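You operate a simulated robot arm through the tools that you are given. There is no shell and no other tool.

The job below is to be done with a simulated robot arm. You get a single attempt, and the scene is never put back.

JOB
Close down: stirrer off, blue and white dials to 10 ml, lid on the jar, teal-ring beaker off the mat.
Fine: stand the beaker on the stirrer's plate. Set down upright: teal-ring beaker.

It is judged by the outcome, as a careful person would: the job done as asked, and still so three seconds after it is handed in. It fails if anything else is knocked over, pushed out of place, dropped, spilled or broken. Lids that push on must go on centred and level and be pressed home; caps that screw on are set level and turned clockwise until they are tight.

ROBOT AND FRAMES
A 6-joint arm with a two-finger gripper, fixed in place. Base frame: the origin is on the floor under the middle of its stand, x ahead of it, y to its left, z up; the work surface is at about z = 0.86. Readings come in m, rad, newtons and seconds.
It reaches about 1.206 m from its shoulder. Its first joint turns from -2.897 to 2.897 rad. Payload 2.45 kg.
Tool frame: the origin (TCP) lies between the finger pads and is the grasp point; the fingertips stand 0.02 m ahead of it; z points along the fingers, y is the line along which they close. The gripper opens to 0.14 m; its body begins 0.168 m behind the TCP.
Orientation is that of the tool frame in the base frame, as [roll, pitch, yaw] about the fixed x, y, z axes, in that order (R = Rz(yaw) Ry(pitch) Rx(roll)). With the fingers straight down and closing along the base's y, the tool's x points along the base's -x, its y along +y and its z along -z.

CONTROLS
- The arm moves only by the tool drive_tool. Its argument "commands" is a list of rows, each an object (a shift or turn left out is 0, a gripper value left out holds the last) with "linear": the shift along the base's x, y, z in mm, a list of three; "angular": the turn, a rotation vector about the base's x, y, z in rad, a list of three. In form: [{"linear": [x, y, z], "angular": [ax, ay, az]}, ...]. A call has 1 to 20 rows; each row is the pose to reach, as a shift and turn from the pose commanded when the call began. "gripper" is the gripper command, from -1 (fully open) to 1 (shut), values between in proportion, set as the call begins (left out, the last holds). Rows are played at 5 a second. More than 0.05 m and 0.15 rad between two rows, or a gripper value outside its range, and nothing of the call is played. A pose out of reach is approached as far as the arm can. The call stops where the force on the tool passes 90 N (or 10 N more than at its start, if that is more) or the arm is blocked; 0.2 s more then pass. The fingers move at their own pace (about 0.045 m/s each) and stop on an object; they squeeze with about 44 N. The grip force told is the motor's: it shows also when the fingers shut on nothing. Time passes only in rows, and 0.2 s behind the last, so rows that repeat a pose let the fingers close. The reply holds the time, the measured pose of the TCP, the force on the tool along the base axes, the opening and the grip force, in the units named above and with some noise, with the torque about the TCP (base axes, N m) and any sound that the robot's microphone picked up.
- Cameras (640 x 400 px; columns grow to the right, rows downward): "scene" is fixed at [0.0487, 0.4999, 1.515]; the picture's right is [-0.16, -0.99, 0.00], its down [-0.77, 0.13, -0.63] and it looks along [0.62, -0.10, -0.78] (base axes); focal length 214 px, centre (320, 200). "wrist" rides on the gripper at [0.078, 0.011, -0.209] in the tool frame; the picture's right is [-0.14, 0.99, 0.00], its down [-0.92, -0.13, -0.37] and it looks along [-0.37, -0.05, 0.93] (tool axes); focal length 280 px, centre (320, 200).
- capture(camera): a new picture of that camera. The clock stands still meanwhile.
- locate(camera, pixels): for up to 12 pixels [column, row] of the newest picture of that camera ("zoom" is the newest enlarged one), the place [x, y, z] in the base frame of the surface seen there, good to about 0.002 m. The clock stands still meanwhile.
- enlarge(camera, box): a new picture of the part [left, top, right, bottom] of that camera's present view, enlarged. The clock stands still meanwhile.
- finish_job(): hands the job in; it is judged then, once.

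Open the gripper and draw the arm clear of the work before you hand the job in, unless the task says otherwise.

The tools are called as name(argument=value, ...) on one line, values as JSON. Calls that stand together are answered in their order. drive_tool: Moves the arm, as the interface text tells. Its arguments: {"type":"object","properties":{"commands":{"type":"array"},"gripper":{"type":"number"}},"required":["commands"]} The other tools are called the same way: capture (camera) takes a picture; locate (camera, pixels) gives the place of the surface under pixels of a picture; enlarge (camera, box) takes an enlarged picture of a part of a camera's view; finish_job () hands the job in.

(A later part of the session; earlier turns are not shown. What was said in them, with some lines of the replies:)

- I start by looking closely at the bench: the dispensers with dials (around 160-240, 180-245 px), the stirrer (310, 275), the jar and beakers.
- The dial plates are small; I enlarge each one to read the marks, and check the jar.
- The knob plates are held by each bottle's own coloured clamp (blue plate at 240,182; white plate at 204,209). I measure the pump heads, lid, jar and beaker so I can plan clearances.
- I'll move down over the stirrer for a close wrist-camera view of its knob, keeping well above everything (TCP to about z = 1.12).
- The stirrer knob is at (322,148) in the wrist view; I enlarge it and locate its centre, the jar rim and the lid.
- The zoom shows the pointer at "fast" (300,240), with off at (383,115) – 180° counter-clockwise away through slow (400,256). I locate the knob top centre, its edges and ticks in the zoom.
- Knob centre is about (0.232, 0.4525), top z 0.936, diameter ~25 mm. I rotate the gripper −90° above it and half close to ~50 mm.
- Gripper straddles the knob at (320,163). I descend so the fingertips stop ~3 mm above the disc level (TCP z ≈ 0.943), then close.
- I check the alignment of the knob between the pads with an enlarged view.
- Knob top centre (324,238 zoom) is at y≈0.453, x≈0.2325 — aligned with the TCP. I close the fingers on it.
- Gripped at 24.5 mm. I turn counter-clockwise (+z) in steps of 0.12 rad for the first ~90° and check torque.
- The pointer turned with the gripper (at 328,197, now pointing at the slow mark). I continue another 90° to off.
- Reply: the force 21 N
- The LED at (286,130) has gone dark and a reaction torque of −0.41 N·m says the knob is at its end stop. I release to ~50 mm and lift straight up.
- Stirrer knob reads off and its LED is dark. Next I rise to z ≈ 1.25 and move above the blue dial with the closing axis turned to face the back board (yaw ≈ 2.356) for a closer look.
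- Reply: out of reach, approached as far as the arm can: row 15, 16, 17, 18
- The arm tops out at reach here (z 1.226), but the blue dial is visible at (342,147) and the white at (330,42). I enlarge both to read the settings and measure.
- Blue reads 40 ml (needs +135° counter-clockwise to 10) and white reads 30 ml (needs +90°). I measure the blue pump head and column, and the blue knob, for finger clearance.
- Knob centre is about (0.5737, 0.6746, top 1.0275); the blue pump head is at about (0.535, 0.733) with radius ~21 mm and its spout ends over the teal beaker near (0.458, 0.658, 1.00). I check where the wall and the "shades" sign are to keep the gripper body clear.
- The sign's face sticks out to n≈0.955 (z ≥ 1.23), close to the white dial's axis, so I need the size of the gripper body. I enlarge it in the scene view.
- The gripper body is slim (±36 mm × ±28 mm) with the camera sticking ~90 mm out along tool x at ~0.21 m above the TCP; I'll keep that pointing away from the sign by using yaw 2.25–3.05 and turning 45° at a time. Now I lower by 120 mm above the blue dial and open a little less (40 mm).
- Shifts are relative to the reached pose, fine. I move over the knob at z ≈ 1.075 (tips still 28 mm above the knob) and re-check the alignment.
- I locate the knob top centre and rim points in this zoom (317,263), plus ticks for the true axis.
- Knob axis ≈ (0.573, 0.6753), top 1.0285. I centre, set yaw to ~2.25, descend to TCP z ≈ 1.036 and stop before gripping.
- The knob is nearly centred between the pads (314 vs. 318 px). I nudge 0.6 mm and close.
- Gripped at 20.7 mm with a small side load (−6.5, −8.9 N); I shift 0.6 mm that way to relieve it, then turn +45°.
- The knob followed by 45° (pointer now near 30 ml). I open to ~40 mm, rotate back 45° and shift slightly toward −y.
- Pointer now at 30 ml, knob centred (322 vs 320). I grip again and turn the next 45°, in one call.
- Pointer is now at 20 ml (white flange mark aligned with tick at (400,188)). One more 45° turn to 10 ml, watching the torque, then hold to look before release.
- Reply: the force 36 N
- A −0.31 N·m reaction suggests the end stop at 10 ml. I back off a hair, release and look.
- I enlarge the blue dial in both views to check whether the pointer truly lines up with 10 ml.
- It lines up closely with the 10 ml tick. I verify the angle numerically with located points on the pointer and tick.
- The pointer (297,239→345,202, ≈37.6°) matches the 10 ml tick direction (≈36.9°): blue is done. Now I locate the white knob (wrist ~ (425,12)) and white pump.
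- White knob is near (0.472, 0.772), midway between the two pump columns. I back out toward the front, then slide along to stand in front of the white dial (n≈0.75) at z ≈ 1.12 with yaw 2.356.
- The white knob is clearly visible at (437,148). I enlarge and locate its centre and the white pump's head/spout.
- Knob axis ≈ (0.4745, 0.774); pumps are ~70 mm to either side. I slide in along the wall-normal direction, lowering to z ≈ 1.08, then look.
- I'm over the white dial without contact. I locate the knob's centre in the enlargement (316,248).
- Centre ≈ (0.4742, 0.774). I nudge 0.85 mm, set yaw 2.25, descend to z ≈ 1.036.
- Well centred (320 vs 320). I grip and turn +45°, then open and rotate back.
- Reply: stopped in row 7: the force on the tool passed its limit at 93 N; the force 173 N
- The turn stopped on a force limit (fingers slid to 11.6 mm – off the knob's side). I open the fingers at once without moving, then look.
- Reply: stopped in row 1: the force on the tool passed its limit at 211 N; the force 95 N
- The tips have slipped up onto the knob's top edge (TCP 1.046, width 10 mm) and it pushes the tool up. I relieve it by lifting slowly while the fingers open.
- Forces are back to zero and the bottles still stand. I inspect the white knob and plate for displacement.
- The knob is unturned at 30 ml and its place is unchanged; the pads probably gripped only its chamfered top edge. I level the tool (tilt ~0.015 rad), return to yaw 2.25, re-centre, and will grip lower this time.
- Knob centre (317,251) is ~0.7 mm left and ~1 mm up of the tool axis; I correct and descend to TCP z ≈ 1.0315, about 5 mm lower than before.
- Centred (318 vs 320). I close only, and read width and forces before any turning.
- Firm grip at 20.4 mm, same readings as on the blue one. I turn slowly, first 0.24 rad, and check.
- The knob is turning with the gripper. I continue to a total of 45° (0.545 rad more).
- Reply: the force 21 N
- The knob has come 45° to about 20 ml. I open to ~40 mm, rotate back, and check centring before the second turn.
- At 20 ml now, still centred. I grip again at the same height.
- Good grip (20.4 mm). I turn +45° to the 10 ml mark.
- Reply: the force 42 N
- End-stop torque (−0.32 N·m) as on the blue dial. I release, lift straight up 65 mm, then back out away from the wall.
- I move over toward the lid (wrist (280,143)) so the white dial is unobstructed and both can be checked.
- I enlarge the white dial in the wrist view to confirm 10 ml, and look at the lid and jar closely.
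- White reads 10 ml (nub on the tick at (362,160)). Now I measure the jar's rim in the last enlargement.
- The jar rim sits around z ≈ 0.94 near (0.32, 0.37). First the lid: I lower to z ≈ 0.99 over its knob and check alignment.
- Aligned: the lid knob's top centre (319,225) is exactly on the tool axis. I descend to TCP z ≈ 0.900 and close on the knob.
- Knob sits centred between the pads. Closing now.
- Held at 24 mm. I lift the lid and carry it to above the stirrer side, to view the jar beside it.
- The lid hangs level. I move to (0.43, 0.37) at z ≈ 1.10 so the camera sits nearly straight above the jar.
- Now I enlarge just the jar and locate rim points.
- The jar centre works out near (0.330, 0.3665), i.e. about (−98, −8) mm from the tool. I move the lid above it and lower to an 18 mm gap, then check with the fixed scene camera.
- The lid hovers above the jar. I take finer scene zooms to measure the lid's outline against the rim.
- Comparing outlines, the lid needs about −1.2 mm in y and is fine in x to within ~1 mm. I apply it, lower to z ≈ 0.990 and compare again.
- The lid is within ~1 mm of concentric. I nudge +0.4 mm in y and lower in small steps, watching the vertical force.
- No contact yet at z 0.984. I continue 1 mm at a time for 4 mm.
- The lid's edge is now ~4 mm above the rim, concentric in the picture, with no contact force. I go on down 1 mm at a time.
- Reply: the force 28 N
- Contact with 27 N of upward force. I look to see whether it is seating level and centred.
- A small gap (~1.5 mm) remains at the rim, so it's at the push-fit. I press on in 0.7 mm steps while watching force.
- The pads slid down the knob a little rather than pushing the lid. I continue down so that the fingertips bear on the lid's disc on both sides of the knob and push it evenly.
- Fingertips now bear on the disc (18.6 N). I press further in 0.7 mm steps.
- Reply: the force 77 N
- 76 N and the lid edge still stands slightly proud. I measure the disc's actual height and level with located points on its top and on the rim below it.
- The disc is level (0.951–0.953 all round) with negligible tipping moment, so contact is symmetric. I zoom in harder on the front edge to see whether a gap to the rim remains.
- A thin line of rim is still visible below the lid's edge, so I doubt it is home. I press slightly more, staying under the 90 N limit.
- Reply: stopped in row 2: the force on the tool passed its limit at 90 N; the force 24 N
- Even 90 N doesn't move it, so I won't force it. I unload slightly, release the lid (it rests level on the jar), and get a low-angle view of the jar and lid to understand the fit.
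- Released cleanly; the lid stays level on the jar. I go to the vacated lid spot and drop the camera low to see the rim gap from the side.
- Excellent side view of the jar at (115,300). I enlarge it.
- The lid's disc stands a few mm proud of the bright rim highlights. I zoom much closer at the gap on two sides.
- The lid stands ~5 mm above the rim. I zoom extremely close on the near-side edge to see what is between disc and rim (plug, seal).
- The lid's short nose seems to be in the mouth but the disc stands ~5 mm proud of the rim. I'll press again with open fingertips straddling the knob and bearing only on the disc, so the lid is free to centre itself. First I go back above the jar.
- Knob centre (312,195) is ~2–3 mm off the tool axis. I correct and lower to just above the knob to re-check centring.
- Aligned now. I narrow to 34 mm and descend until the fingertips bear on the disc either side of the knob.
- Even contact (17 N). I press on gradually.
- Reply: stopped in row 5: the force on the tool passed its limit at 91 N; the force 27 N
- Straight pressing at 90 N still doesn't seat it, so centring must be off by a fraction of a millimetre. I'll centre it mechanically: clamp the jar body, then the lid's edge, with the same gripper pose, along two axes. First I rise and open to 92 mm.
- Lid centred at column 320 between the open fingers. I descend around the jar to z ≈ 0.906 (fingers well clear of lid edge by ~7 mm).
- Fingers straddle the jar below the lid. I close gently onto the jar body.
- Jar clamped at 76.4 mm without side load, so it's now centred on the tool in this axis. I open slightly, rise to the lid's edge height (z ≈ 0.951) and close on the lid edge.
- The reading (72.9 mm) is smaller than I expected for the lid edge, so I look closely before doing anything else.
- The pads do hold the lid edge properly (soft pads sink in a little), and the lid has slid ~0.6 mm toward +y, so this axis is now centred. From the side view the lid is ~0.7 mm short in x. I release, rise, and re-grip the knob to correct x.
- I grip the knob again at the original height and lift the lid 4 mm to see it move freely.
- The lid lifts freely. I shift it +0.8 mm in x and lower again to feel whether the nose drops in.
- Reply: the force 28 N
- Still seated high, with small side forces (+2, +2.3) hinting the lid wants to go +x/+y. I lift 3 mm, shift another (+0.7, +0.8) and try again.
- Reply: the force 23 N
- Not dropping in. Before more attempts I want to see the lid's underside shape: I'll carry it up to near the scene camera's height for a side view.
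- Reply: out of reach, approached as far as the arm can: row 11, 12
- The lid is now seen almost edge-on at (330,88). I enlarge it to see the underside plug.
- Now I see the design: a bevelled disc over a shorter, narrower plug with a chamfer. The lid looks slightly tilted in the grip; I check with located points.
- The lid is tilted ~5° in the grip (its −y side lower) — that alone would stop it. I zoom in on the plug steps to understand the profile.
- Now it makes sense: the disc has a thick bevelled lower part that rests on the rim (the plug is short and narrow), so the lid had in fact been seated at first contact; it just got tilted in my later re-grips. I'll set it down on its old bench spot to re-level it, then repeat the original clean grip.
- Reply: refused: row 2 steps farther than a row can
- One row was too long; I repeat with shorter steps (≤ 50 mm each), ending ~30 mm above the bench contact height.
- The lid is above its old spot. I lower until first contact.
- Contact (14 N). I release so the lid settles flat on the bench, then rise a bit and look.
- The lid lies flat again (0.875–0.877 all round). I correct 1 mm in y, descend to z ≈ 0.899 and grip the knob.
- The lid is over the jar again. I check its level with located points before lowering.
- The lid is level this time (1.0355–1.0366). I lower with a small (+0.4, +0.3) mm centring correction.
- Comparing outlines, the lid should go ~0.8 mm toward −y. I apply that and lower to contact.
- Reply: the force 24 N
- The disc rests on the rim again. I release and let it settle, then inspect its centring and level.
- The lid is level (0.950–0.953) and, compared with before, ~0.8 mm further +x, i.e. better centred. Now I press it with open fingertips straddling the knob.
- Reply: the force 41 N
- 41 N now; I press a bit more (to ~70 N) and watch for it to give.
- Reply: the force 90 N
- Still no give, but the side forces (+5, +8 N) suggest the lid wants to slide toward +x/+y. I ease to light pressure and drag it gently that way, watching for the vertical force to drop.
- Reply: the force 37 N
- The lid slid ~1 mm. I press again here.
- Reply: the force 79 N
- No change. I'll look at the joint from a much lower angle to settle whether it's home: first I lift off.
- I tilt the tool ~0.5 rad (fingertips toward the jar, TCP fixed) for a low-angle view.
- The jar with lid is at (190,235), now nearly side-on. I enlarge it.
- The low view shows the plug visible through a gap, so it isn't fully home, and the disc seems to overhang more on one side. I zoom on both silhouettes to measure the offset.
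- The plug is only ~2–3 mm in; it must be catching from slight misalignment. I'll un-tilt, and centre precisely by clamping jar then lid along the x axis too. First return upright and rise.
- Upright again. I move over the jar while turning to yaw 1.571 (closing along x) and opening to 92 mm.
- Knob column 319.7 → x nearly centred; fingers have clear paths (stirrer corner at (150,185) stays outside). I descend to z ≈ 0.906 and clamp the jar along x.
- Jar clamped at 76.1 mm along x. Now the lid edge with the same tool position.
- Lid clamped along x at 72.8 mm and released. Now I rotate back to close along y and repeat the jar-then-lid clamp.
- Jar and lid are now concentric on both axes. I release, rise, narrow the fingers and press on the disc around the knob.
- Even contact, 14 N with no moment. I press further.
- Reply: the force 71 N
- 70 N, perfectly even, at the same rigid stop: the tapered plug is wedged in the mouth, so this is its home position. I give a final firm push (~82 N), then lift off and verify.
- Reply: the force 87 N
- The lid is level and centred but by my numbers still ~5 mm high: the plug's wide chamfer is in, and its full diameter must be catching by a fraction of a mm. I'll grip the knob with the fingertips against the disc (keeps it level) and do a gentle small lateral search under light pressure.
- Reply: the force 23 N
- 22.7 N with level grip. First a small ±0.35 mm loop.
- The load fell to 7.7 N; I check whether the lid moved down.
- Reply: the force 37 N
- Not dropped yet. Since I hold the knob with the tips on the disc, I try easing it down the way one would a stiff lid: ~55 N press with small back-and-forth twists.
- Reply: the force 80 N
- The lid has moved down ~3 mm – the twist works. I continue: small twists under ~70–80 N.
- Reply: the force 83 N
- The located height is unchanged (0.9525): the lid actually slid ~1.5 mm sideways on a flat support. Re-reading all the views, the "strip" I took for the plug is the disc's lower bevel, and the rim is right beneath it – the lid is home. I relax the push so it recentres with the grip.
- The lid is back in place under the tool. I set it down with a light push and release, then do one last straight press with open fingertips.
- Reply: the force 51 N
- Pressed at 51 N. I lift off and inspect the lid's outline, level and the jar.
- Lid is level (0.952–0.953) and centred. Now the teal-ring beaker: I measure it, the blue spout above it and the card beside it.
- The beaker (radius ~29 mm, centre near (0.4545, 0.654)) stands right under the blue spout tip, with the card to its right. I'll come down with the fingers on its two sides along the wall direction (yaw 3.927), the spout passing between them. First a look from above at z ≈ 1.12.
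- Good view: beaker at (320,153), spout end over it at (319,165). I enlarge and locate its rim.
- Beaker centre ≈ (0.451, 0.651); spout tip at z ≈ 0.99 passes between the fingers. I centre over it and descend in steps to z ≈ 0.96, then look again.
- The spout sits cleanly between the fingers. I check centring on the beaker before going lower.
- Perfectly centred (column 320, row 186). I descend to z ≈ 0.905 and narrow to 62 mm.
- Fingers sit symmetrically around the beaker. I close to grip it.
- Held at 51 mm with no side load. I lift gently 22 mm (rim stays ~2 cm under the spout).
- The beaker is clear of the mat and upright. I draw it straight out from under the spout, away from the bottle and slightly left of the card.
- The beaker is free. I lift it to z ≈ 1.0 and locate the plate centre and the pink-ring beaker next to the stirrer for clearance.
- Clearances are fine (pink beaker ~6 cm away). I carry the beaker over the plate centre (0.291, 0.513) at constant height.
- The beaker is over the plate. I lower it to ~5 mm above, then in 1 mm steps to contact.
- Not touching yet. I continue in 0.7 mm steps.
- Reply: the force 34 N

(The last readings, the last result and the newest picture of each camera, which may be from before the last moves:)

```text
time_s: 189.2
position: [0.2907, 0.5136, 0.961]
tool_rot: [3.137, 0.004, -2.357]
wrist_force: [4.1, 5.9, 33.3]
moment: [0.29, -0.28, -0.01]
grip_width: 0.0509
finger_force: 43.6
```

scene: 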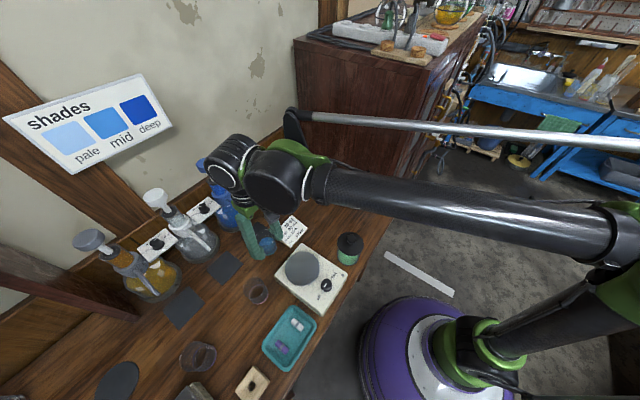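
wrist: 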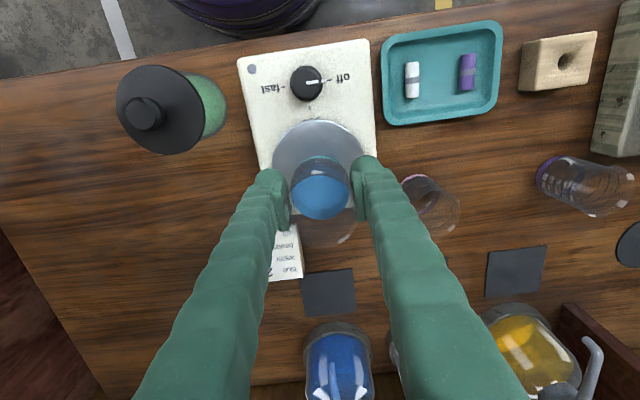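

Firm contact (33 N). I ease up 1 mm and open the fingers gently to ~70 mm.

drive_tool(commands=[{"linear": [0, 0, 0.5]}, {"linear": [0, 0, 1.0]}, {"linear": [0, 0, 1.0]}])

drive_tool(commands=[{"linear": [0, 0, 0]}, {"linear": [0, 0, 0]}, {"linear": [0, 0, 0]}], gripper=0.0)

enlarge(camera="scene", box=[265, 225, 345, 285])

enlarge(camera="wrist", box=[240, 110, 400, 250])

```text
time_s: 190.0
position: [0.2897, 0.5127, 0.9617]
tool_rot: [3.139, 0.002, -2.355]
wrist_force: [0.4, 3.0, 16.7]
moment: [0.11, -0.11, 0.0]
grip_width: 0.0508
finger_force: 44.0
```

```text
time_s: 190.8
position: [0.2898, 0.5127, 0.9624]
tool_rot: [3.138, 0.001, -2.354]
wrist_force: [0.1, -0.6, 0.1]
moment: [0.01, 0.0, 0.01]
grip_width: 0.0704
finger_force: 0.1
```

```text
6.67 times, centred on (305, 255) of scene
```

zoom: 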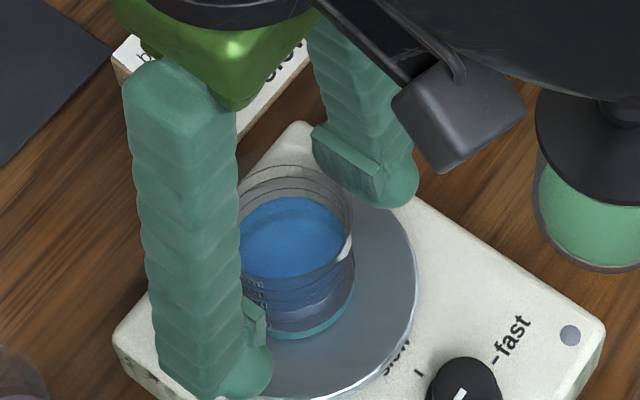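

```text
2.86 times, centred on (320, 180) of wrist
```

zoom: 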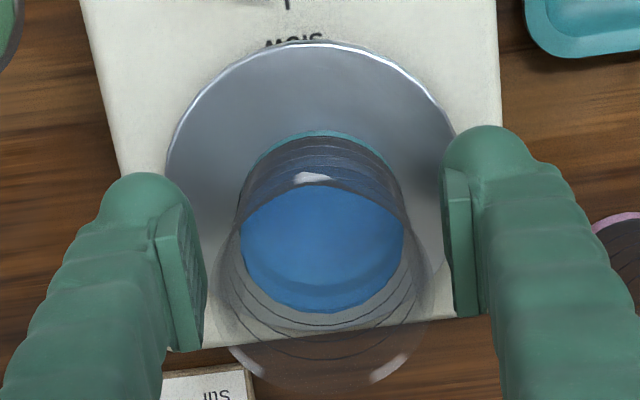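

The beaker stands upright on the plate, fingers clear on both sides. I lift straight up to z ≈ 1.11.

drive_tool(commands=[{"linear": [0, 0, 5]}, {"linear": [0, 0, 20]}, {"linear": [0, 0, 50]}, {"linear": [0, 0, 90]}, {"linear": [0, 0, 130]}, {"linear": [0, 0, 160]}, {"linear": [0, 0, 160]}], gripper=-0.15)

capture(camera="wrist")

capture(camera="scene")

```text
time_s: 192.4
position: [0.2905, 0.5121, 1.1215]
tool_rot: [3.139, 0.0, -2.356]
wrist_force: [0.3, -0.2, 0.6]
moment: [0.01, 0.03, 0.02]
grip_width: 0.0806
finger_force: 0.1
```

```text
taken
```

wrist: 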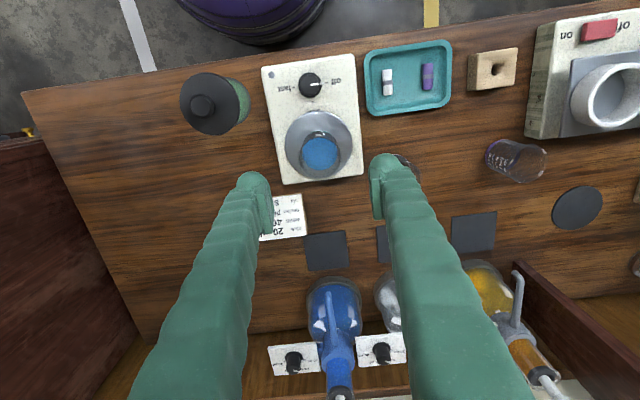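

```text
taken
```

scene: 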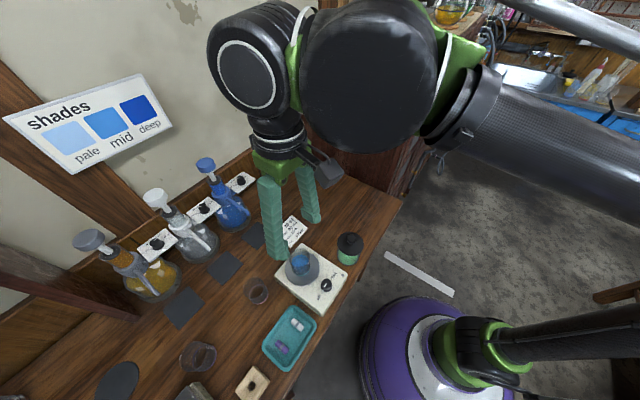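

All standing. With time in hand I re-examine the jar and lid, and both dials, from here.

enlarge(camera="wrist", box=[170, 60, 260, 145])

enlarge(camera="wrist", box=[260, 325, 420, 400])

enlarge(camera="scene", box=[180, 165, 260, 225])

enlarge(camera="scene", box=[320, 225, 380, 275])

```text
4.71 times, centred on (215, 102) of wrist
```

zoom: 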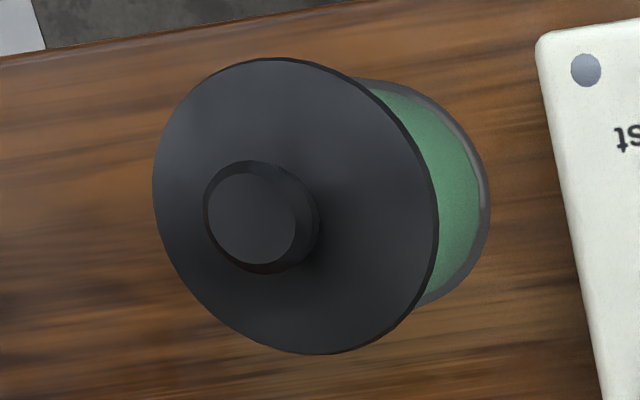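

```text
4.00 times, centred on (340, 362) of wrist
```

zoom: 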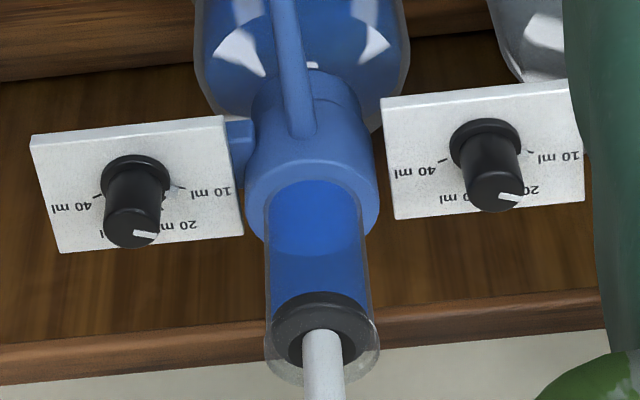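

```text
6.67 times, centred on (220, 195) of scene
```

zoom: 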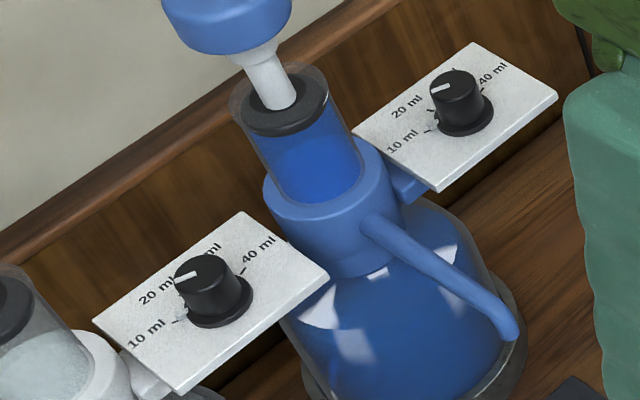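

```text
8.00 times, centred on (350, 250) of scene
```

zoom: 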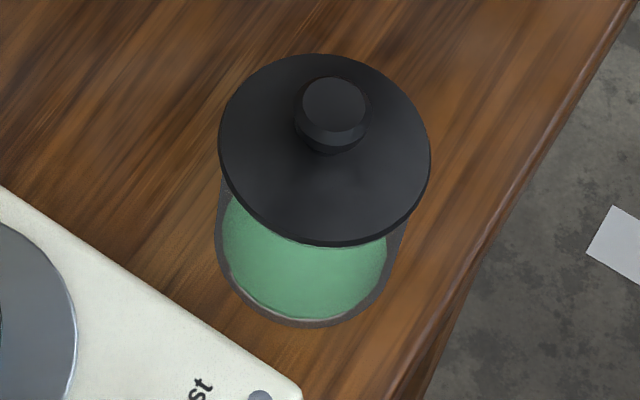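

Both dials read 10 ml and everything stands. To be sure about the lid I take the low-angle view again, this time measuring heights across the joint.

drive_tool(commands=[{"linear": [8, 8, 0], "angular": [0, 0, -0.12]}, {"linear": [16, 16, 0], "angular": [0, 0, -0.24]}, {"linear": [24, 24, 0], "angular": [0, 0, -0.36]}, {"linear": [32, 32, 0], "angular": [0, 0, -0.48]}, {"linear": [40, 40, 0], "angular": [0, 0, -0.6]}, {"linear": [48, 48, 0], "angular": [0, 0, -0.72]}, {"linear": [56, 56, 0], "angular": [0, 0, -0.84]}, {"linear": [64, 64, 0], "angular": [0, 0, -0.96]}, {"linear": [72, 72, 0], "angular": [0, 0, -1.08]}, {"linear": [78, 80, 0], "angular": [0, 0, -1.2]}, {"linear": [78, 80, 0], "angular": [0, 0, -1.35]}, {"linear": [78, 80, -45], "angular": [0, 0, -1.35]}, {"linear": [78, 80, -90], "angular": [0, 0, -1.35]}, {"linear": [78, 80, -140], "angular": [0, 0, -1.35]}, {"linear": [78, 80, -140], "angular": [0, 0, -1.35]}], gripper=0.6)

drive_tool(commands=[{"linear": [0, 0, 0], "angular": [-0.1, 0, 0]}, {"linear": [0, 0, 0], "angular": [-0.2, 0, 0]}, {"linear": [0, 0, 0], "angular": [-0.3, 0, 0]}, {"linear": [0, 0, -10], "angular": [-0.4, 0, 0]}, {"linear": [0, 0, -20], "angular": [-0.5, 0, 0]}, {"linear": [0, 0, -30], "angular": [-0.5, 0, 0]}, {"linear": [0, 0, -30], "angular": [-0.5, 0, 0]}])

enlarge(camera="wrist", box=[145, 180, 255, 270])

```text
time_s: 195.6
position: [0.3695, 0.5915, 0.9836]
tool_rot: [-3.141, 0.002, 2.576]
wrist_force: [0.3, 0.4, -0.4]
moment: [0.02, 0.0, -0.03]
grip_width: 0.028
finger_force: 0.0
```

```text
time_s: 197.2
position: [0.3699, 0.5945, 0.9514]
tool_rot: [-2.723, 0.259, 2.637]
wrist_force: [0.0, 0.2, -0.2]
moment: [0.0, 0.03, 0.0]
grip_width: 0.0279
finger_force: 0.1
```

```text
4.44 times, centred on (200, 225) of wrist
```

zoom: 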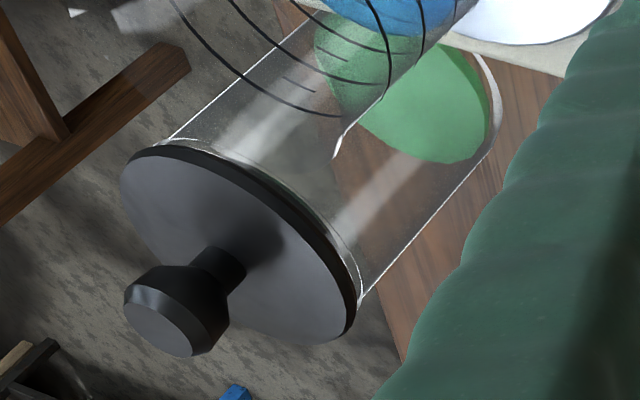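

I zoom on the joint and sample points across it (lid top → edge → bevel → glass).

enlarge(camera="wrist", box=[180, 213, 212, 233])

locate(camera="zoom", pixels=[[150, 330], [190, 300], [220, 270], [240, 250], [255, 235], [265, 225], [275, 215], [285, 205], [295, 195], [305, 185], [320, 170], [340, 150]])

```text
16.00 times, centred on (196, 223) of wrist
```

zoom: 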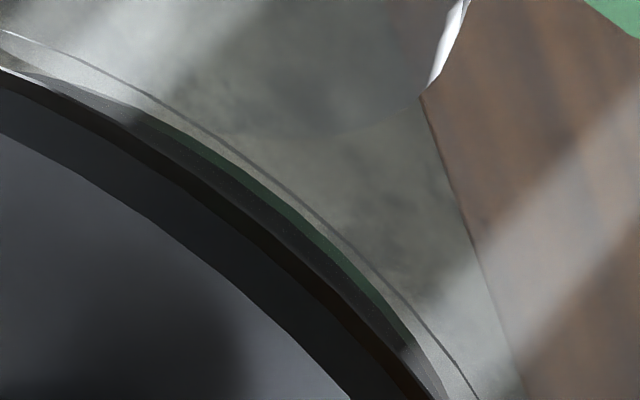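

```text
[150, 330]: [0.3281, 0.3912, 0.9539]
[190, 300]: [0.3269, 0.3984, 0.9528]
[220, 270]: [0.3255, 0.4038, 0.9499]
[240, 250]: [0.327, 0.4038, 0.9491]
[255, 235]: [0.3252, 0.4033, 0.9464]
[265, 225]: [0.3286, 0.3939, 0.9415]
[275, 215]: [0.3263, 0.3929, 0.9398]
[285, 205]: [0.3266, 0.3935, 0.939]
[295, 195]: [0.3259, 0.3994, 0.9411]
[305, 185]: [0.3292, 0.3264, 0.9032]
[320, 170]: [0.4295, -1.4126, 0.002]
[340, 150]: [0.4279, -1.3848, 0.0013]
```

Now it is quantified: disc edge at r≈39 mm, z 0.946–0.950; plug at r≈29.5 mm reaching to z≈0.939; rim at z≈0.941. So plug is in the mouth, centred in y, and the lid rests level. I check the x-centring at the left/right silhouettes.

enlarge(camera="wrist", box=[165, 205, 197, 225])

locate(camera="zoom", pixels=[[110, 230], [60, 270], [40, 260], [150, 190], [200, 165], [170, 160], [120, 200], [230, 200], [300, 230], [260, 180]])

enlarge(camera="wrist", box=[192, 230, 224, 260])

locate(camera="zoom", pixels=[[290, 300], [300, 260], [280, 200], [310, 190], [320, 170], [260, 150], [230, 120], [285, 340], [250, 330], [330, 200]])

```text
16.00 times, centred on (181, 215) of wrist
```

zoom: 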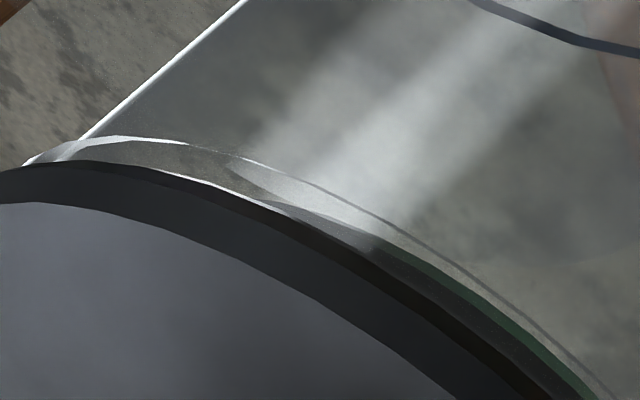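

```text
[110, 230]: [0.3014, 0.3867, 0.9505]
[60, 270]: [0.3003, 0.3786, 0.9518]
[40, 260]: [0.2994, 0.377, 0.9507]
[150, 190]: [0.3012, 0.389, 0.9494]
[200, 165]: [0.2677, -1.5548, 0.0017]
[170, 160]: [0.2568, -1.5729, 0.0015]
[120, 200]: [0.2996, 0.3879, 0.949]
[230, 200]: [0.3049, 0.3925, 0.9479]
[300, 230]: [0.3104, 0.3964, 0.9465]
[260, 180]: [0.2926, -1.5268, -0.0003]
```

```text
13.33 times, centred on (208, 245) of wrist
```

zoom: 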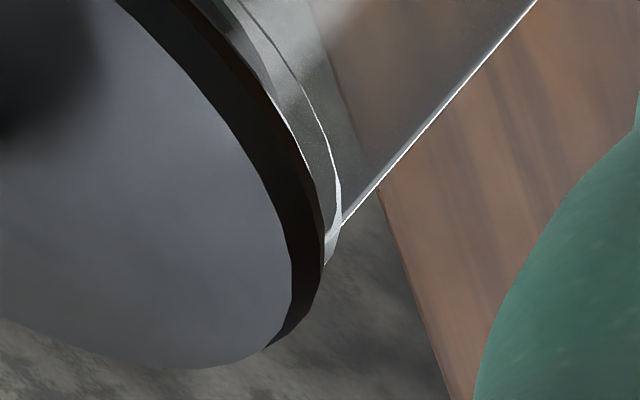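

```text
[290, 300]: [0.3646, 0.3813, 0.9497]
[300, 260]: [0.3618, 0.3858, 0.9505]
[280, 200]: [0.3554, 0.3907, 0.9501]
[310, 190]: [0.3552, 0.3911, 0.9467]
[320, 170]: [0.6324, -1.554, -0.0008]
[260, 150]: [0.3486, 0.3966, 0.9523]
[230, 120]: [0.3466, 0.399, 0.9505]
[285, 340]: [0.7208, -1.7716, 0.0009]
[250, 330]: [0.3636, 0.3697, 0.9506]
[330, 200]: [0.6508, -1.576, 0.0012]
```

The lid is centred (≈(0.330, 0.366)) and level, but stands a few mm proud, so I'll try seating it the way one does a stiff lid – pressing one side, then the opposite side. I return upright first.

drive_tool(commands=[{"linear": [0, 0, 10], "angular": [0.1, 0, 0]}, {"linear": [0, 0, 20], "angular": [0.2, 0, 0]}, {"linear": [0, 0, 30], "angular": [0.3, 0, 0]}, {"linear": [0, 0, 40], "angular": [0.4, 0, 0]}, {"linear": [0, 0, 50], "angular": [0.5, 0, 0]}, {"linear": [0, 0, 95], "angular": [0.5, 0, 0]}, {"linear": [0, 0, 140], "angular": [0.5, 0, 0]}, {"linear": [0, 0, 140], "angular": [0.5, 0, 0]}])

drive_tool(commands=[{"linear": [0, -30, 0], "angular": [0, 0, 0.08]}, {"linear": [-4, -65, 0], "angular": [0, 0, 0.16]}, {"linear": [-12, -100, 0], "angular": [0, 0, 0.24]}, {"linear": [-22, -135, 0], "angular": [0, 0, 0.32]}, {"linear": [-34, -170, 0], "angular": [0, 0, 0.4]}, {"linear": [-48, -200, 0], "angular": [0, 0, 0.48]}, {"linear": [-62, -222, 0], "angular": [0, 0, 0.55]}, {"linear": [-69, -229, 0], "angular": [0, 0, 0.565]}, {"linear": [-69, -229, -40], "angular": [0, 0, 0.565]}, {"linear": [-69, -229, -40], "angular": [0, 0, 0.565]}], gripper=1)

capture(camera="wrist")

```text
time_s: 199.0
position: [0.3673, 0.5924, 1.0935]
tool_rot: [3.139, 0.002, 2.578]
wrist_force: [-0.2, 1.1, 0.3]
moment: [-0.03, 0.0, 0.0]
grip_width: 0.0277
finger_force: 0.0
```

```text
time_s: 201.2
position: [0.2992, 0.3638, 1.0513]
tool_rot: [3.141, 0.003, -3.14]
wrist_force: [0.8, -0.5, 0.1]
moment: [0.01, 0.01, -0.01]
grip_width: 0.0
finger_force: 29.3
```

```text
taken
```

wrist: 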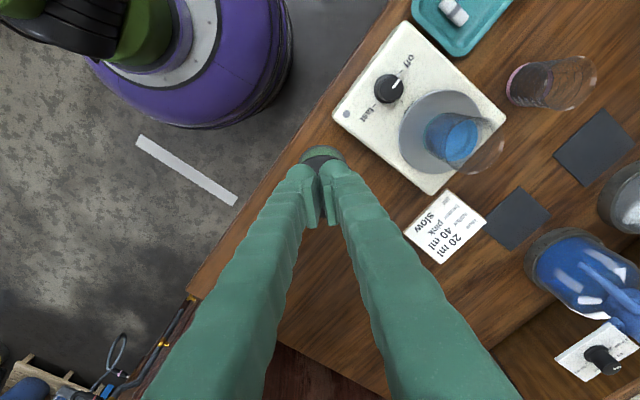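

Closed fingertips are over the lid's −x side. I lower to just above the disc, then press that side.

drive_tool(commands=[{"linear": [1, 0, -40]}, {"linear": [1, 0, -68]}, {"linear": [1, 0, -76]}, {"linear": [1, 0, -76]}])

drive_tool(commands=[{"linear": [0, 0, -1]}, {"linear": [0, 0, -2]}, {"linear": [0, 0, -3]}, {"linear": [0, 0, -4]}, {"linear": [0, 0, -4]}])

enlarge(camera="scene", box=[320, 220, 384, 268])

```text
time_s: 202.2
position: [0.2994, 0.3633, 0.9753]
tool_rot: [3.14, 0.002, -3.141]
wrist_force: [-0.2, 0.7, 0.1]
moment: [0.02, 0.03, 0.0]
grip_width: 0.0062
finger_force: 29.4
```

```text
time_s: 203.4
position: [0.3007, 0.3637, 0.9719]
tool_rot: [3.137, 0.001, -3.141]
wrist_force: [0.6, -0.1, 2.0]
moment: [-0.01, -0.05, 0.02]
grip_width: 0.006
finger_force: 28.9
```

```text
8.33 times, centred on (352, 244) of scene
```

zoom: 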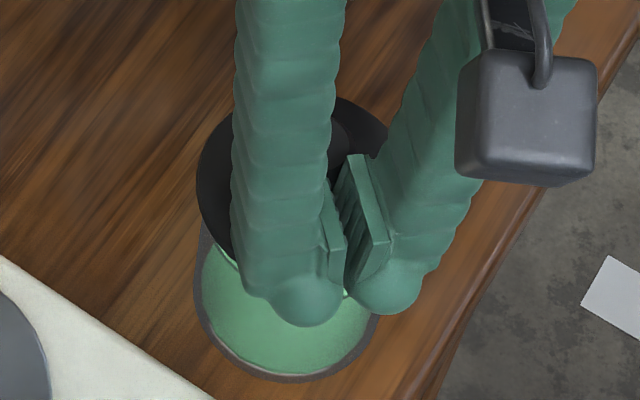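

The closed tips don't fit well beside the knob (they wedge at 6 mm), so I back off straight up at once; nothing was loaded (2 N).

drive_tool(commands=[{"linear": [-1, 0, 10]}, {"linear": [-1, 0, 40]}, {"linear": [-1, 0, 75]}, {"linear": [-1, 0, 75]}])

enlarge(camera="scene", box=[326, 230, 374, 260])

locate(camera="zoom", pixels=[[180, 170], [240, 270], [330, 310], [430, 270], [470, 190], [420, 80], [330, 35], [220, 80], [345, 105]])

```text
time_s: 204.4
position: [0.3001, 0.364, 1.048]
tool_rot: [3.138, 0.002, 3.14]
wrist_force: [-0.4, -0.3, 0.3]
moment: [0.03, -0.03, 0.03]
grip_width: 0.0
finger_force: 29.6
```

```text
13.33 times, centred on (350, 245) of scene
```

zoom: 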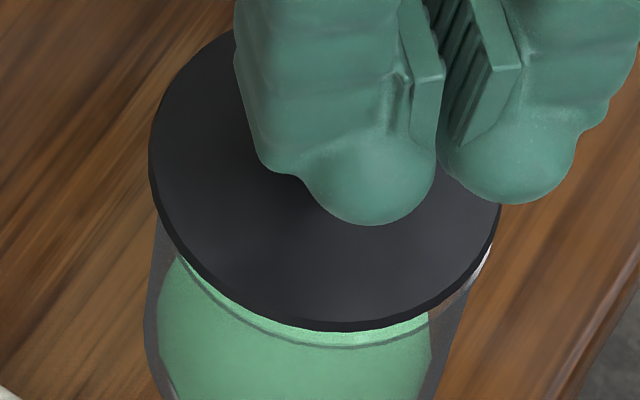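

```text
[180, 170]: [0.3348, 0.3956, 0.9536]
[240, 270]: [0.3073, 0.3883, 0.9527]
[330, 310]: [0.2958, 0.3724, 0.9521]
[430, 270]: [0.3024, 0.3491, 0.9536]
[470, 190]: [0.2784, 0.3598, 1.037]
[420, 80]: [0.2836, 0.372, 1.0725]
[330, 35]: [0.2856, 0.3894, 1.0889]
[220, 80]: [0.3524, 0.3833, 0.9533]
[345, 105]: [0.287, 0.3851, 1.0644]
```

The fingers nudged the lid ~3 mm in +x – and it slid perfectly flat at the same height, which tells me it rests flat on the rim: it is as far down as it goes. I re-centre it with the clamps. First x: rotate to yaw 1.571, open, and go above the jar.

drive_tool(commands=[{"linear": [3, 0, 10], "angular": [0, 0, -0.143]}, {"linear": [6, 0, 12], "angular": [0, 0, -0.286]}, {"linear": [9, 0, 12], "angular": [0, 0, -0.429]}, {"linear": [12, 0, 12], "angular": [0, 0, -0.571]}, {"linear": [15, 0, 12], "angular": [0, 0, -0.714]}, {"linear": [18, 0, 12], "angular": [0, 0, -0.857]}, {"linear": [21, 0, 12], "angular": [0, 0, -1.0]}, {"linear": [24, 0, 12], "angular": [0, 0, -1.143]}, {"linear": [27, 0, 12], "angular": [0, 0, -1.286]}, {"linear": [30, 0, 12], "angular": [0, 0, -1.429]}, {"linear": [30, 0, 12], "angular": [0, 0, -1.571]}, {"linear": [30, 0, 12], "angular": [0, 0, -1.571]}], gripper=-0.4)

enlarge(camera="wrist", box=[220, 80, 420, 220])

```text
time_s: 207.0
position: [0.3297, 0.3641, 1.0595]
tool_rot: [3.139, 0.001, 1.57]
wrist_force: [-0.2, 0.0, -0.8]
moment: [0.01, 0.05, 0.03]
grip_width: 0.0981
finger_force: 0.1
```

```text
2.86 times, centred on (320, 150) of wrist
```

zoom: 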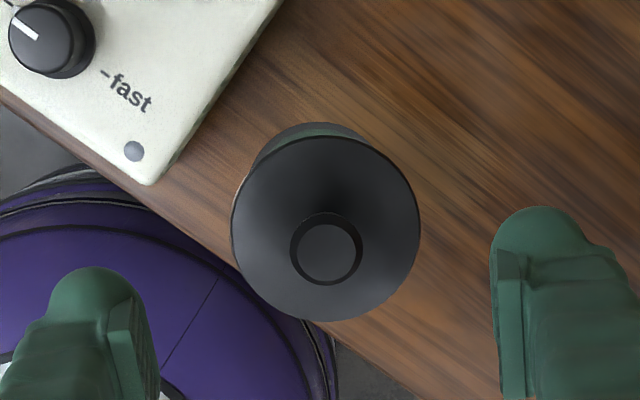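

The lid is ~2 mm toward +x. I descend, clamp the jar, then the lid edge (x axis).

drive_tool(commands=[{"linear": [0, 0, -45]}, {"linear": [0, 0, -90]}, {"linear": [0, 0, -125]}, {"linear": [0, 0, -153]}, {"linear": [0, 0, -153]}], gripper=-0.314)

drive_tool(commands=[{"linear": [0, 0, 0]}, {"linear": [0, 0, 0]}, {"linear": [0, 0, 0]}], gripper=0.02)

drive_tool(commands=[{"linear": [0, 0, 0]}, {"linear": [0, 0, 0]}, {"linear": [0, 0, 22]}, {"linear": [0, 0, 46]}, {"linear": [0, 0, 46]}], gripper=-0.25)

drive_tool(commands=[{"linear": [0, 0, 0]}, {"linear": [0, 0, 0]}, {"linear": [0, 0, 0]}], gripper=0.0)

drive_tool(commands=[{"linear": [0, 0, 0]}, {"linear": [0, 0, 0]}, {"linear": [0, 0, 40]}, {"linear": [0, 0, 80]}, {"linear": [0, 0, 100]}, {"linear": [0, 0, 100]}], gripper=-0.314)

enlarge(camera="wrist", box=[220, 80, 420, 220])

```text
time_s: 208.2
position: [0.3276, 0.3636, 0.9059]
tool_rot: [3.138, 0.002, 1.572]
wrist_force: [-0.3, 0.5, 0.7]
moment: [-0.04, -0.02, 0.0]
grip_width: 0.0919
finger_force: 0.1
```

```text
time_s: 209.0
position: [0.3283, 0.3641, 0.9055]
tool_rot: [3.138, 0.001, 1.57]
wrist_force: [0.5, -0.3, 0.0]
moment: [0.01, 0.0, -0.01]
grip_width: 0.076
finger_force: 41.3
```

```text
time_s: 210.2
position: [0.3294, 0.3643, 0.952]
tool_rot: [3.138, 0.003, 1.572]
wrist_force: [-0.6, -0.2, 0.8]
moment: [0.0, -0.01, -0.01]
grip_width: 0.0877
finger_force: 0.1
```

```text
time_s: 211.0
position: [0.3297, 0.3641, 0.9514]
tool_rot: [3.139, 0.001, 1.571]
wrist_force: [-0.1, -0.3, 3.0]
moment: [-0.06, -0.08, 0.01]
grip_width: 0.0723
finger_force: 41.6
```

```text
time_s: 212.4
position: [0.3288, 0.3642, 1.0514]
tool_rot: [3.138, 0.002, 1.571]
wrist_force: [0.0, -0.1, -0.2]
moment: [0.01, -0.01, 0.01]
grip_width: 0.0921
finger_force: 0.0
```

```text
2.86 times, centred on (320, 150) of wrist
```

zoom: 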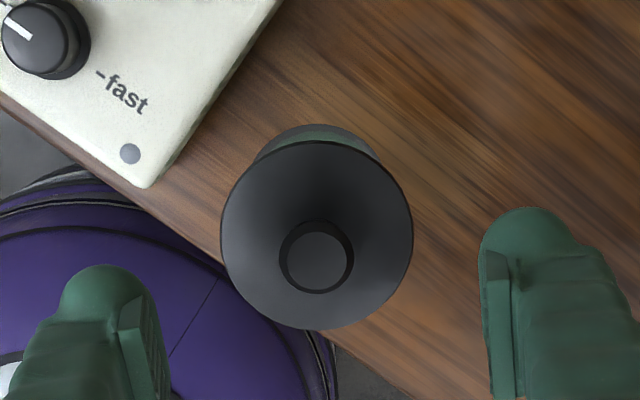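

x is re-centred. Now the y axis: rotate back and clamp jar and lid.

drive_tool(commands=[{"linear": [0, 0, 0], "angular": [0, 0, 0.143]}, {"linear": [0, 0, 0], "angular": [0, 0, 0.286]}, {"linear": [0, 0, 0], "angular": [0, 0, 0.429]}, {"linear": [0, 0, 0], "angular": [0, 0, 0.571]}, {"linear": [0, 0, 0], "angular": [0, 0, 0.714]}, {"linear": [0, 0, 0], "angular": [0, 0, 0.857]}, {"linear": [0, 0, 0], "angular": [0, 0, 1.0]}, {"linear": [0, 0, 0], "angular": [0, 0, 1.143]}, {"linear": [0, 0, 0], "angular": [0, 0, 1.286]}, {"linear": [0, 0, 0], "angular": [0, 0, 1.429]}, {"linear": [0, 0, 0], "angular": [0, 0, 1.571]}, {"linear": [0, 0, -45], "angular": [0, 0, 1.571]}, {"linear": [0, 0, -90], "angular": [0, 0, 1.571]}, {"linear": [0, 0, -125], "angular": [0, 0, 1.571]}, {"linear": [0, 0, -146], "angular": [0, 0, 1.571]}, {"linear": [0, 0, -146], "angular": [0, 0, 1.571]}])

drive_tool(commands=[{"linear": [0, 0, 0]}, {"linear": [0, 0, 0]}, {"linear": [0, 0, 0]}], gripper=0.02)

drive_tool(commands=[{"linear": [0, 0, 0]}, {"linear": [0, 0, 0]}, {"linear": [0, 0, 22]}, {"linear": [0, 0, 46]}, {"linear": [0, 0, 46]}], gripper=-0.25)

drive_tool(commands=[{"linear": [0, 0, 0]}, {"linear": [0, 0, 0]}, {"linear": [0, 0, 0]}], gripper=0.0)

```text
time_s: 215.8
position: [0.3308, 0.3635, 0.9061]
tool_rot: [3.141, 0.003, 3.14]
wrist_force: [-0.5, -0.9, 0.0]
moment: [-0.01, 0.03, 0.03]
grip_width: 0.0919
finger_force: 0.0
```

```text
time_s: 216.6
position: [0.3303, 0.3637, 0.9061]
tool_rot: [3.139, 0.001, 3.139]
wrist_force: [-0.4, -0.2, 0.2]
moment: [-0.03, -0.02, 0.03]
grip_width: 0.076
finger_force: 42.3
```

```text
time_s: 217.8
position: [0.3302, 0.3631, 0.9524]
tool_rot: [3.14, 0.001, 3.141]
wrist_force: [0.6, 0.0, 0.4]
moment: [0.0, -0.02, -0.04]
grip_width: 0.0876
finger_force: 0.0
```

```text
time_s: 218.6
position: [0.3305, 0.3641, 0.952]
tool_rot: [3.137, 0.002, -3.14]
wrist_force: [0.1, 1.0, 2.9]
moment: [-0.09, -0.02, -0.02]
grip_width: 0.0724
finger_force: 41.3
```

Lid clamped concentric with the jar. While it's held by its edges I push down a little to see if it goes further.

drive_tool(commands=[{"linear": [0, 0, -0.5]}, {"linear": [0, 0, -1.0]}, {"linear": [0, 0, -1.5]}, {"linear": [0, 0, -2.0]}, {"linear": [0, 0, -2.0]}])

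enlarge(camera="scene", box=[326, 230, 374, 260])

locate(camera="zoom", pixels=[[240, 270], [330, 310], [430, 270], [330, 35], [345, 105], [330, 230]])

```text
time_s: 219.8
position: [0.3302, 0.3634, 0.9506]
tool_rot: [3.139, 0.001, -3.141]
wrist_force: [2.2, 0.9, 47.0]
moment: [0.02, 0.05, -0.05]
grip_width: 0.0721
finger_force: 44.4
```

```text
13.33 times, centred on (350, 245) of scene
```

zoom: 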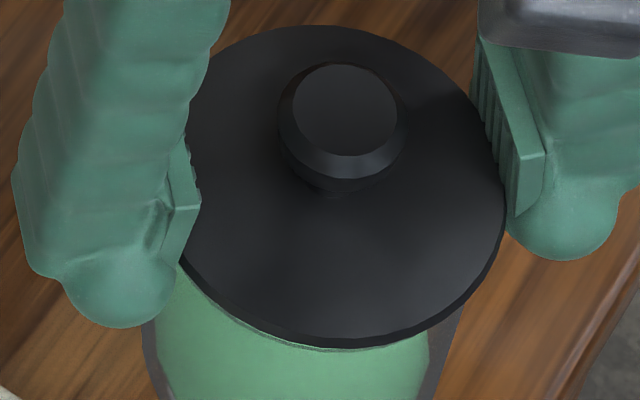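

```text
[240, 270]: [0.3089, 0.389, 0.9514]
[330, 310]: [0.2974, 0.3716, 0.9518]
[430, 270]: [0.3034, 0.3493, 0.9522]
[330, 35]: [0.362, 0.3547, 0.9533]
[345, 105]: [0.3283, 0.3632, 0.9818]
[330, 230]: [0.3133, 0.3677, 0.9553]
```

Even load (47 N, zero moment). I go on to ~80 N in this well-held, level state.

drive_tool(commands=[{"linear": [0, 0, -0.5]}, {"linear": [0, 0, -1.0]}, {"linear": [0, 0, -1.0]}, {"linear": [0, 0, -1.0]}])

enlarge(camera="scene", box=[326, 230, 374, 260])

```text
time_s: 220.8
position: [0.3291, 0.364, 0.949]
tool_rot: [3.138, 0.004, -3.141]
wrist_force: [2.9, 4.8, 49.3]
moment: [0.11, 0.06, -0.02]
grip_width: 0.0723
finger_force: 43.8
```

```text
13.33 times, centred on (350, 245) of scene
```

zoom: 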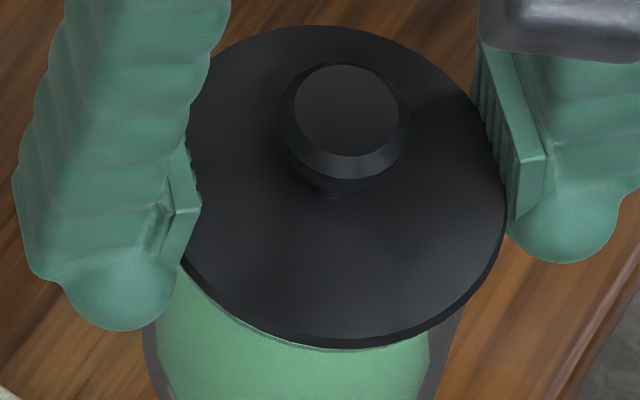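

Slips at ~49 N without the lid moving: it's fully down. It has now been pressed level and concentric, so I release and rise clear.

drive_tool(commands=[{"linear": [0, 0, 2]}, {"linear": [0, 0, 2]}, {"linear": [0, 0, 2]}, {"linear": [0, 0, 30]}, {"linear": [0, 0, 75]}, {"linear": [0, 0, 120]}, {"linear": [0, 0, 165]}, {"linear": [0, 0, 165]}], gripper=-0.314)

enlarge(camera="scene", box=[326, 230, 374, 260])

locate(camera="zoom", pixels=[[180, 170], [240, 270], [330, 310], [430, 270], [470, 190], [420, 80], [330, 35], [220, 80], [345, 105]])

capture(camera="wrist")

```text
time_s: 222.6
position: [0.3298, 0.3626, 1.1136]
tool_rot: [3.14, 0.001, -3.141]
wrist_force: [-0.3, -0.3, 0.4]
moment: [0.03, 0.01, 0.02]
grip_width: 0.0918
finger_force: 0.0
```

```text
13.33 times, centred on (350, 245) of scene
```

zoom: 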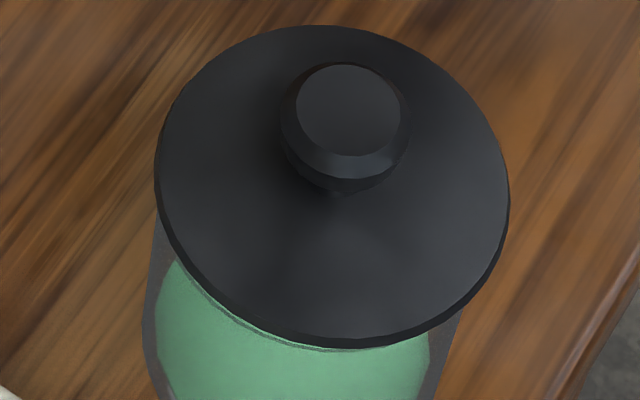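

```text
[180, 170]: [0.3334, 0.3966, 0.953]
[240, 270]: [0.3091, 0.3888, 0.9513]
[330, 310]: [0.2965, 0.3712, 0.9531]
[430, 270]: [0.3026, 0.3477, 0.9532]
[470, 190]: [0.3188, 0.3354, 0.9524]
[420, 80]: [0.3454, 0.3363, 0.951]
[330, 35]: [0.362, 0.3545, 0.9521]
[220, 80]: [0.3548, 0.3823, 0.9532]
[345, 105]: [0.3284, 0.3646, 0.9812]
```

```text
taken
```

wrist: 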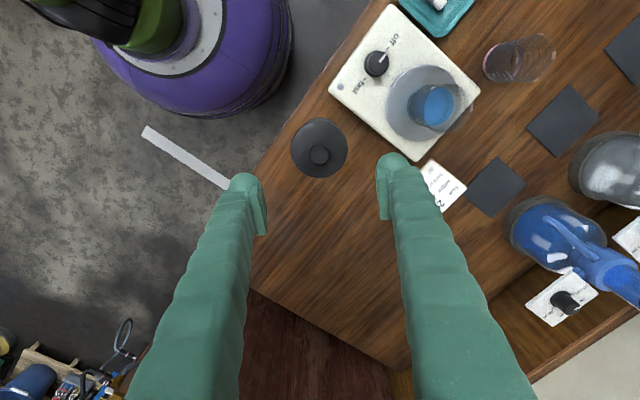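

The lid is level and centred. Before parking, I compare the white and blue dispensers with earlier views to make sure they weren't displaced, and re-read the dials.

enlarge(camera="scene", box=[180, 190, 230, 225])

enlarge(camera="scene", box=[220, 165, 268, 195])

enlarge(camera="scene", box=[60, 140, 260, 310])

enlarge(camera="scene", box=[220, 200, 380, 310])

```text
11.43 times, centred on (205, 208) of scene
```

zoom: 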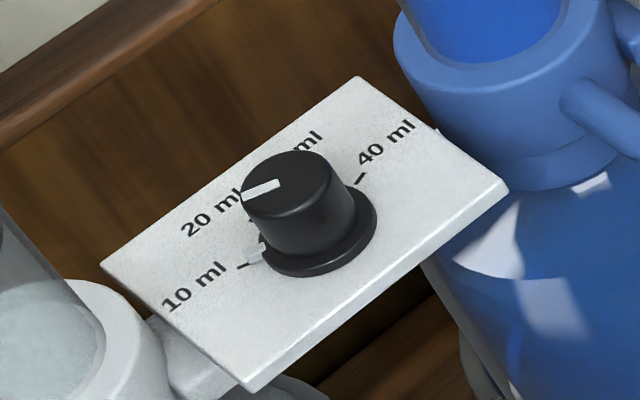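

```text
13.33 times, centred on (244, 180) of scene
```

zoom: 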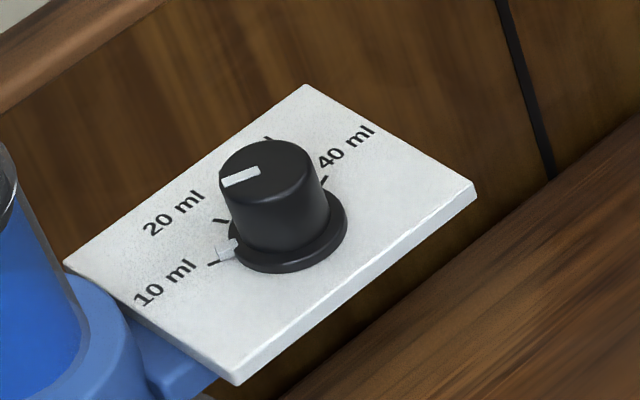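

```text
2.35 times, centred on (160, 225) of scene
```

zoom: 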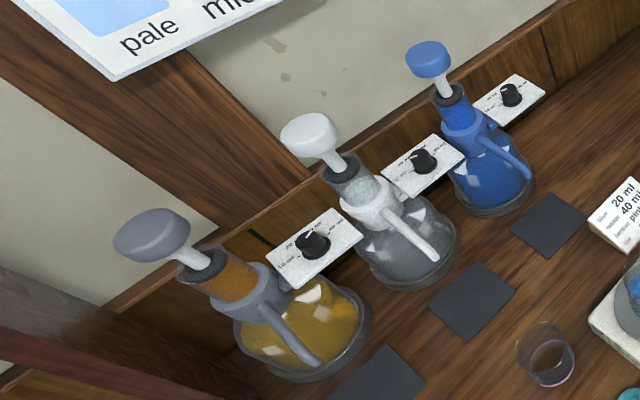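

```text
3.64 times, centred on (300, 255) of scene
```

zoom: 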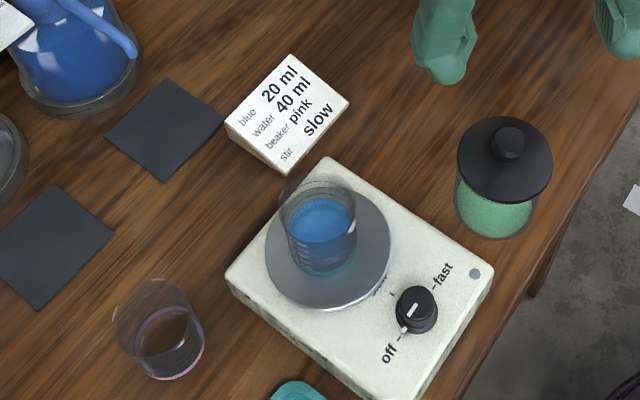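

Nothing is displaced: plates, mats and card are exactly where they were; both dials point at 10 ml, stirrer knob at off with its lamp dark, teal beaker upright on the plate, lid on the jar. I open the gripper and withdraw the arm high above the bench.

drive_tool(commands=[{"linear": [0, 0, 40]}, {"linear": [-10, 10, 80]}, {"linear": [-25, 25, 120]}, {"linear": [-40, 40, 155]}, {"linear": [-55, 55, 185]}, {"linear": [-65, 65, 195]}, {"linear": [-65, 65, 195]}], gripper=-1)

capture(camera="scene")

capture(camera="wrist")

```text
time_s: 224.2
position: [0.2646, 0.4297, 1.3086]
tool_rot: [3.141, 0.002, 3.141]
wrist_force: [0.4, 0.4, -1.0]
moment: [-0.02, -0.01, -0.01]
grip_width: 0.1399
finger_force: 0.0
```

```text
taken
```

scene: 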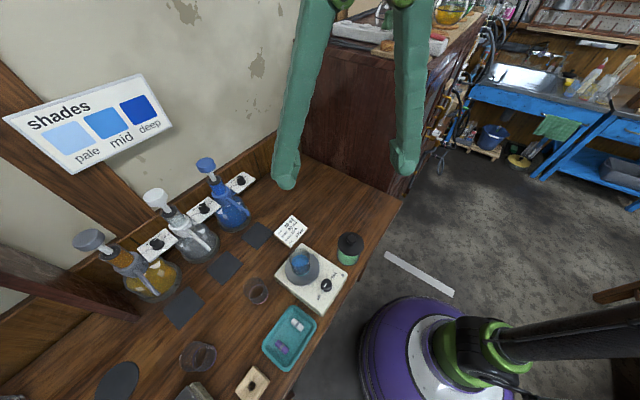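

```text
taken
```

wrist: 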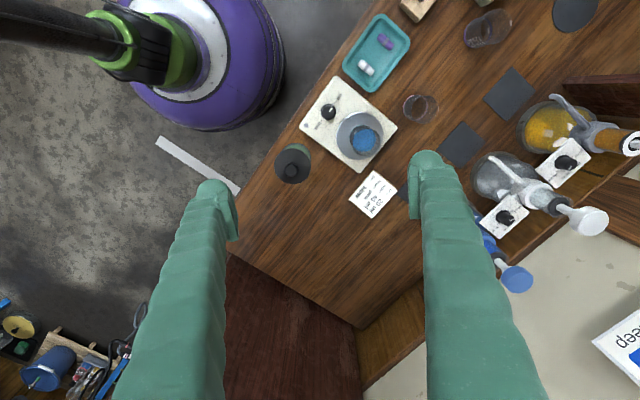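

All items are done and the arm is clear with the gripper open (stirrer off, both dials at 10 ml, lid seated on the jar, teal beaker upright on the plate). I hand the job in.

finish_job()

```text
The job is handed in.
```

I've handed the job in. Three of the four items are done; the lid is on the jar, but I couldn't confirm it is fully pressed home.

- **Stirrer:** the knob is at off and its lamp is dark.
- **Dials:** blue and white both point at 10 ml. On my first try at the white dial the grip slipped and pushed on it at up to about 211 N. Later views show the dial plate and dispensers in the same place.
- **Lid:** it is on the jar, level and centred, and I pressed it several times at 50 to 90 N. My side view put its underside about 4 mm above the rim, and it would not go lower. I took that as its seat, but I heard no click and it lifted off freely when I tried it, so it may not count as pressed home.
- **Teal-ring beaker:** it is off the mat and standing upright on the stirrer's plate.

The jar shifted by about 1 to 2 mm while I was fitting the lid. Nothing else looked moved, spilled or broken in the final views. The arm is drawn clear with the gripper open.
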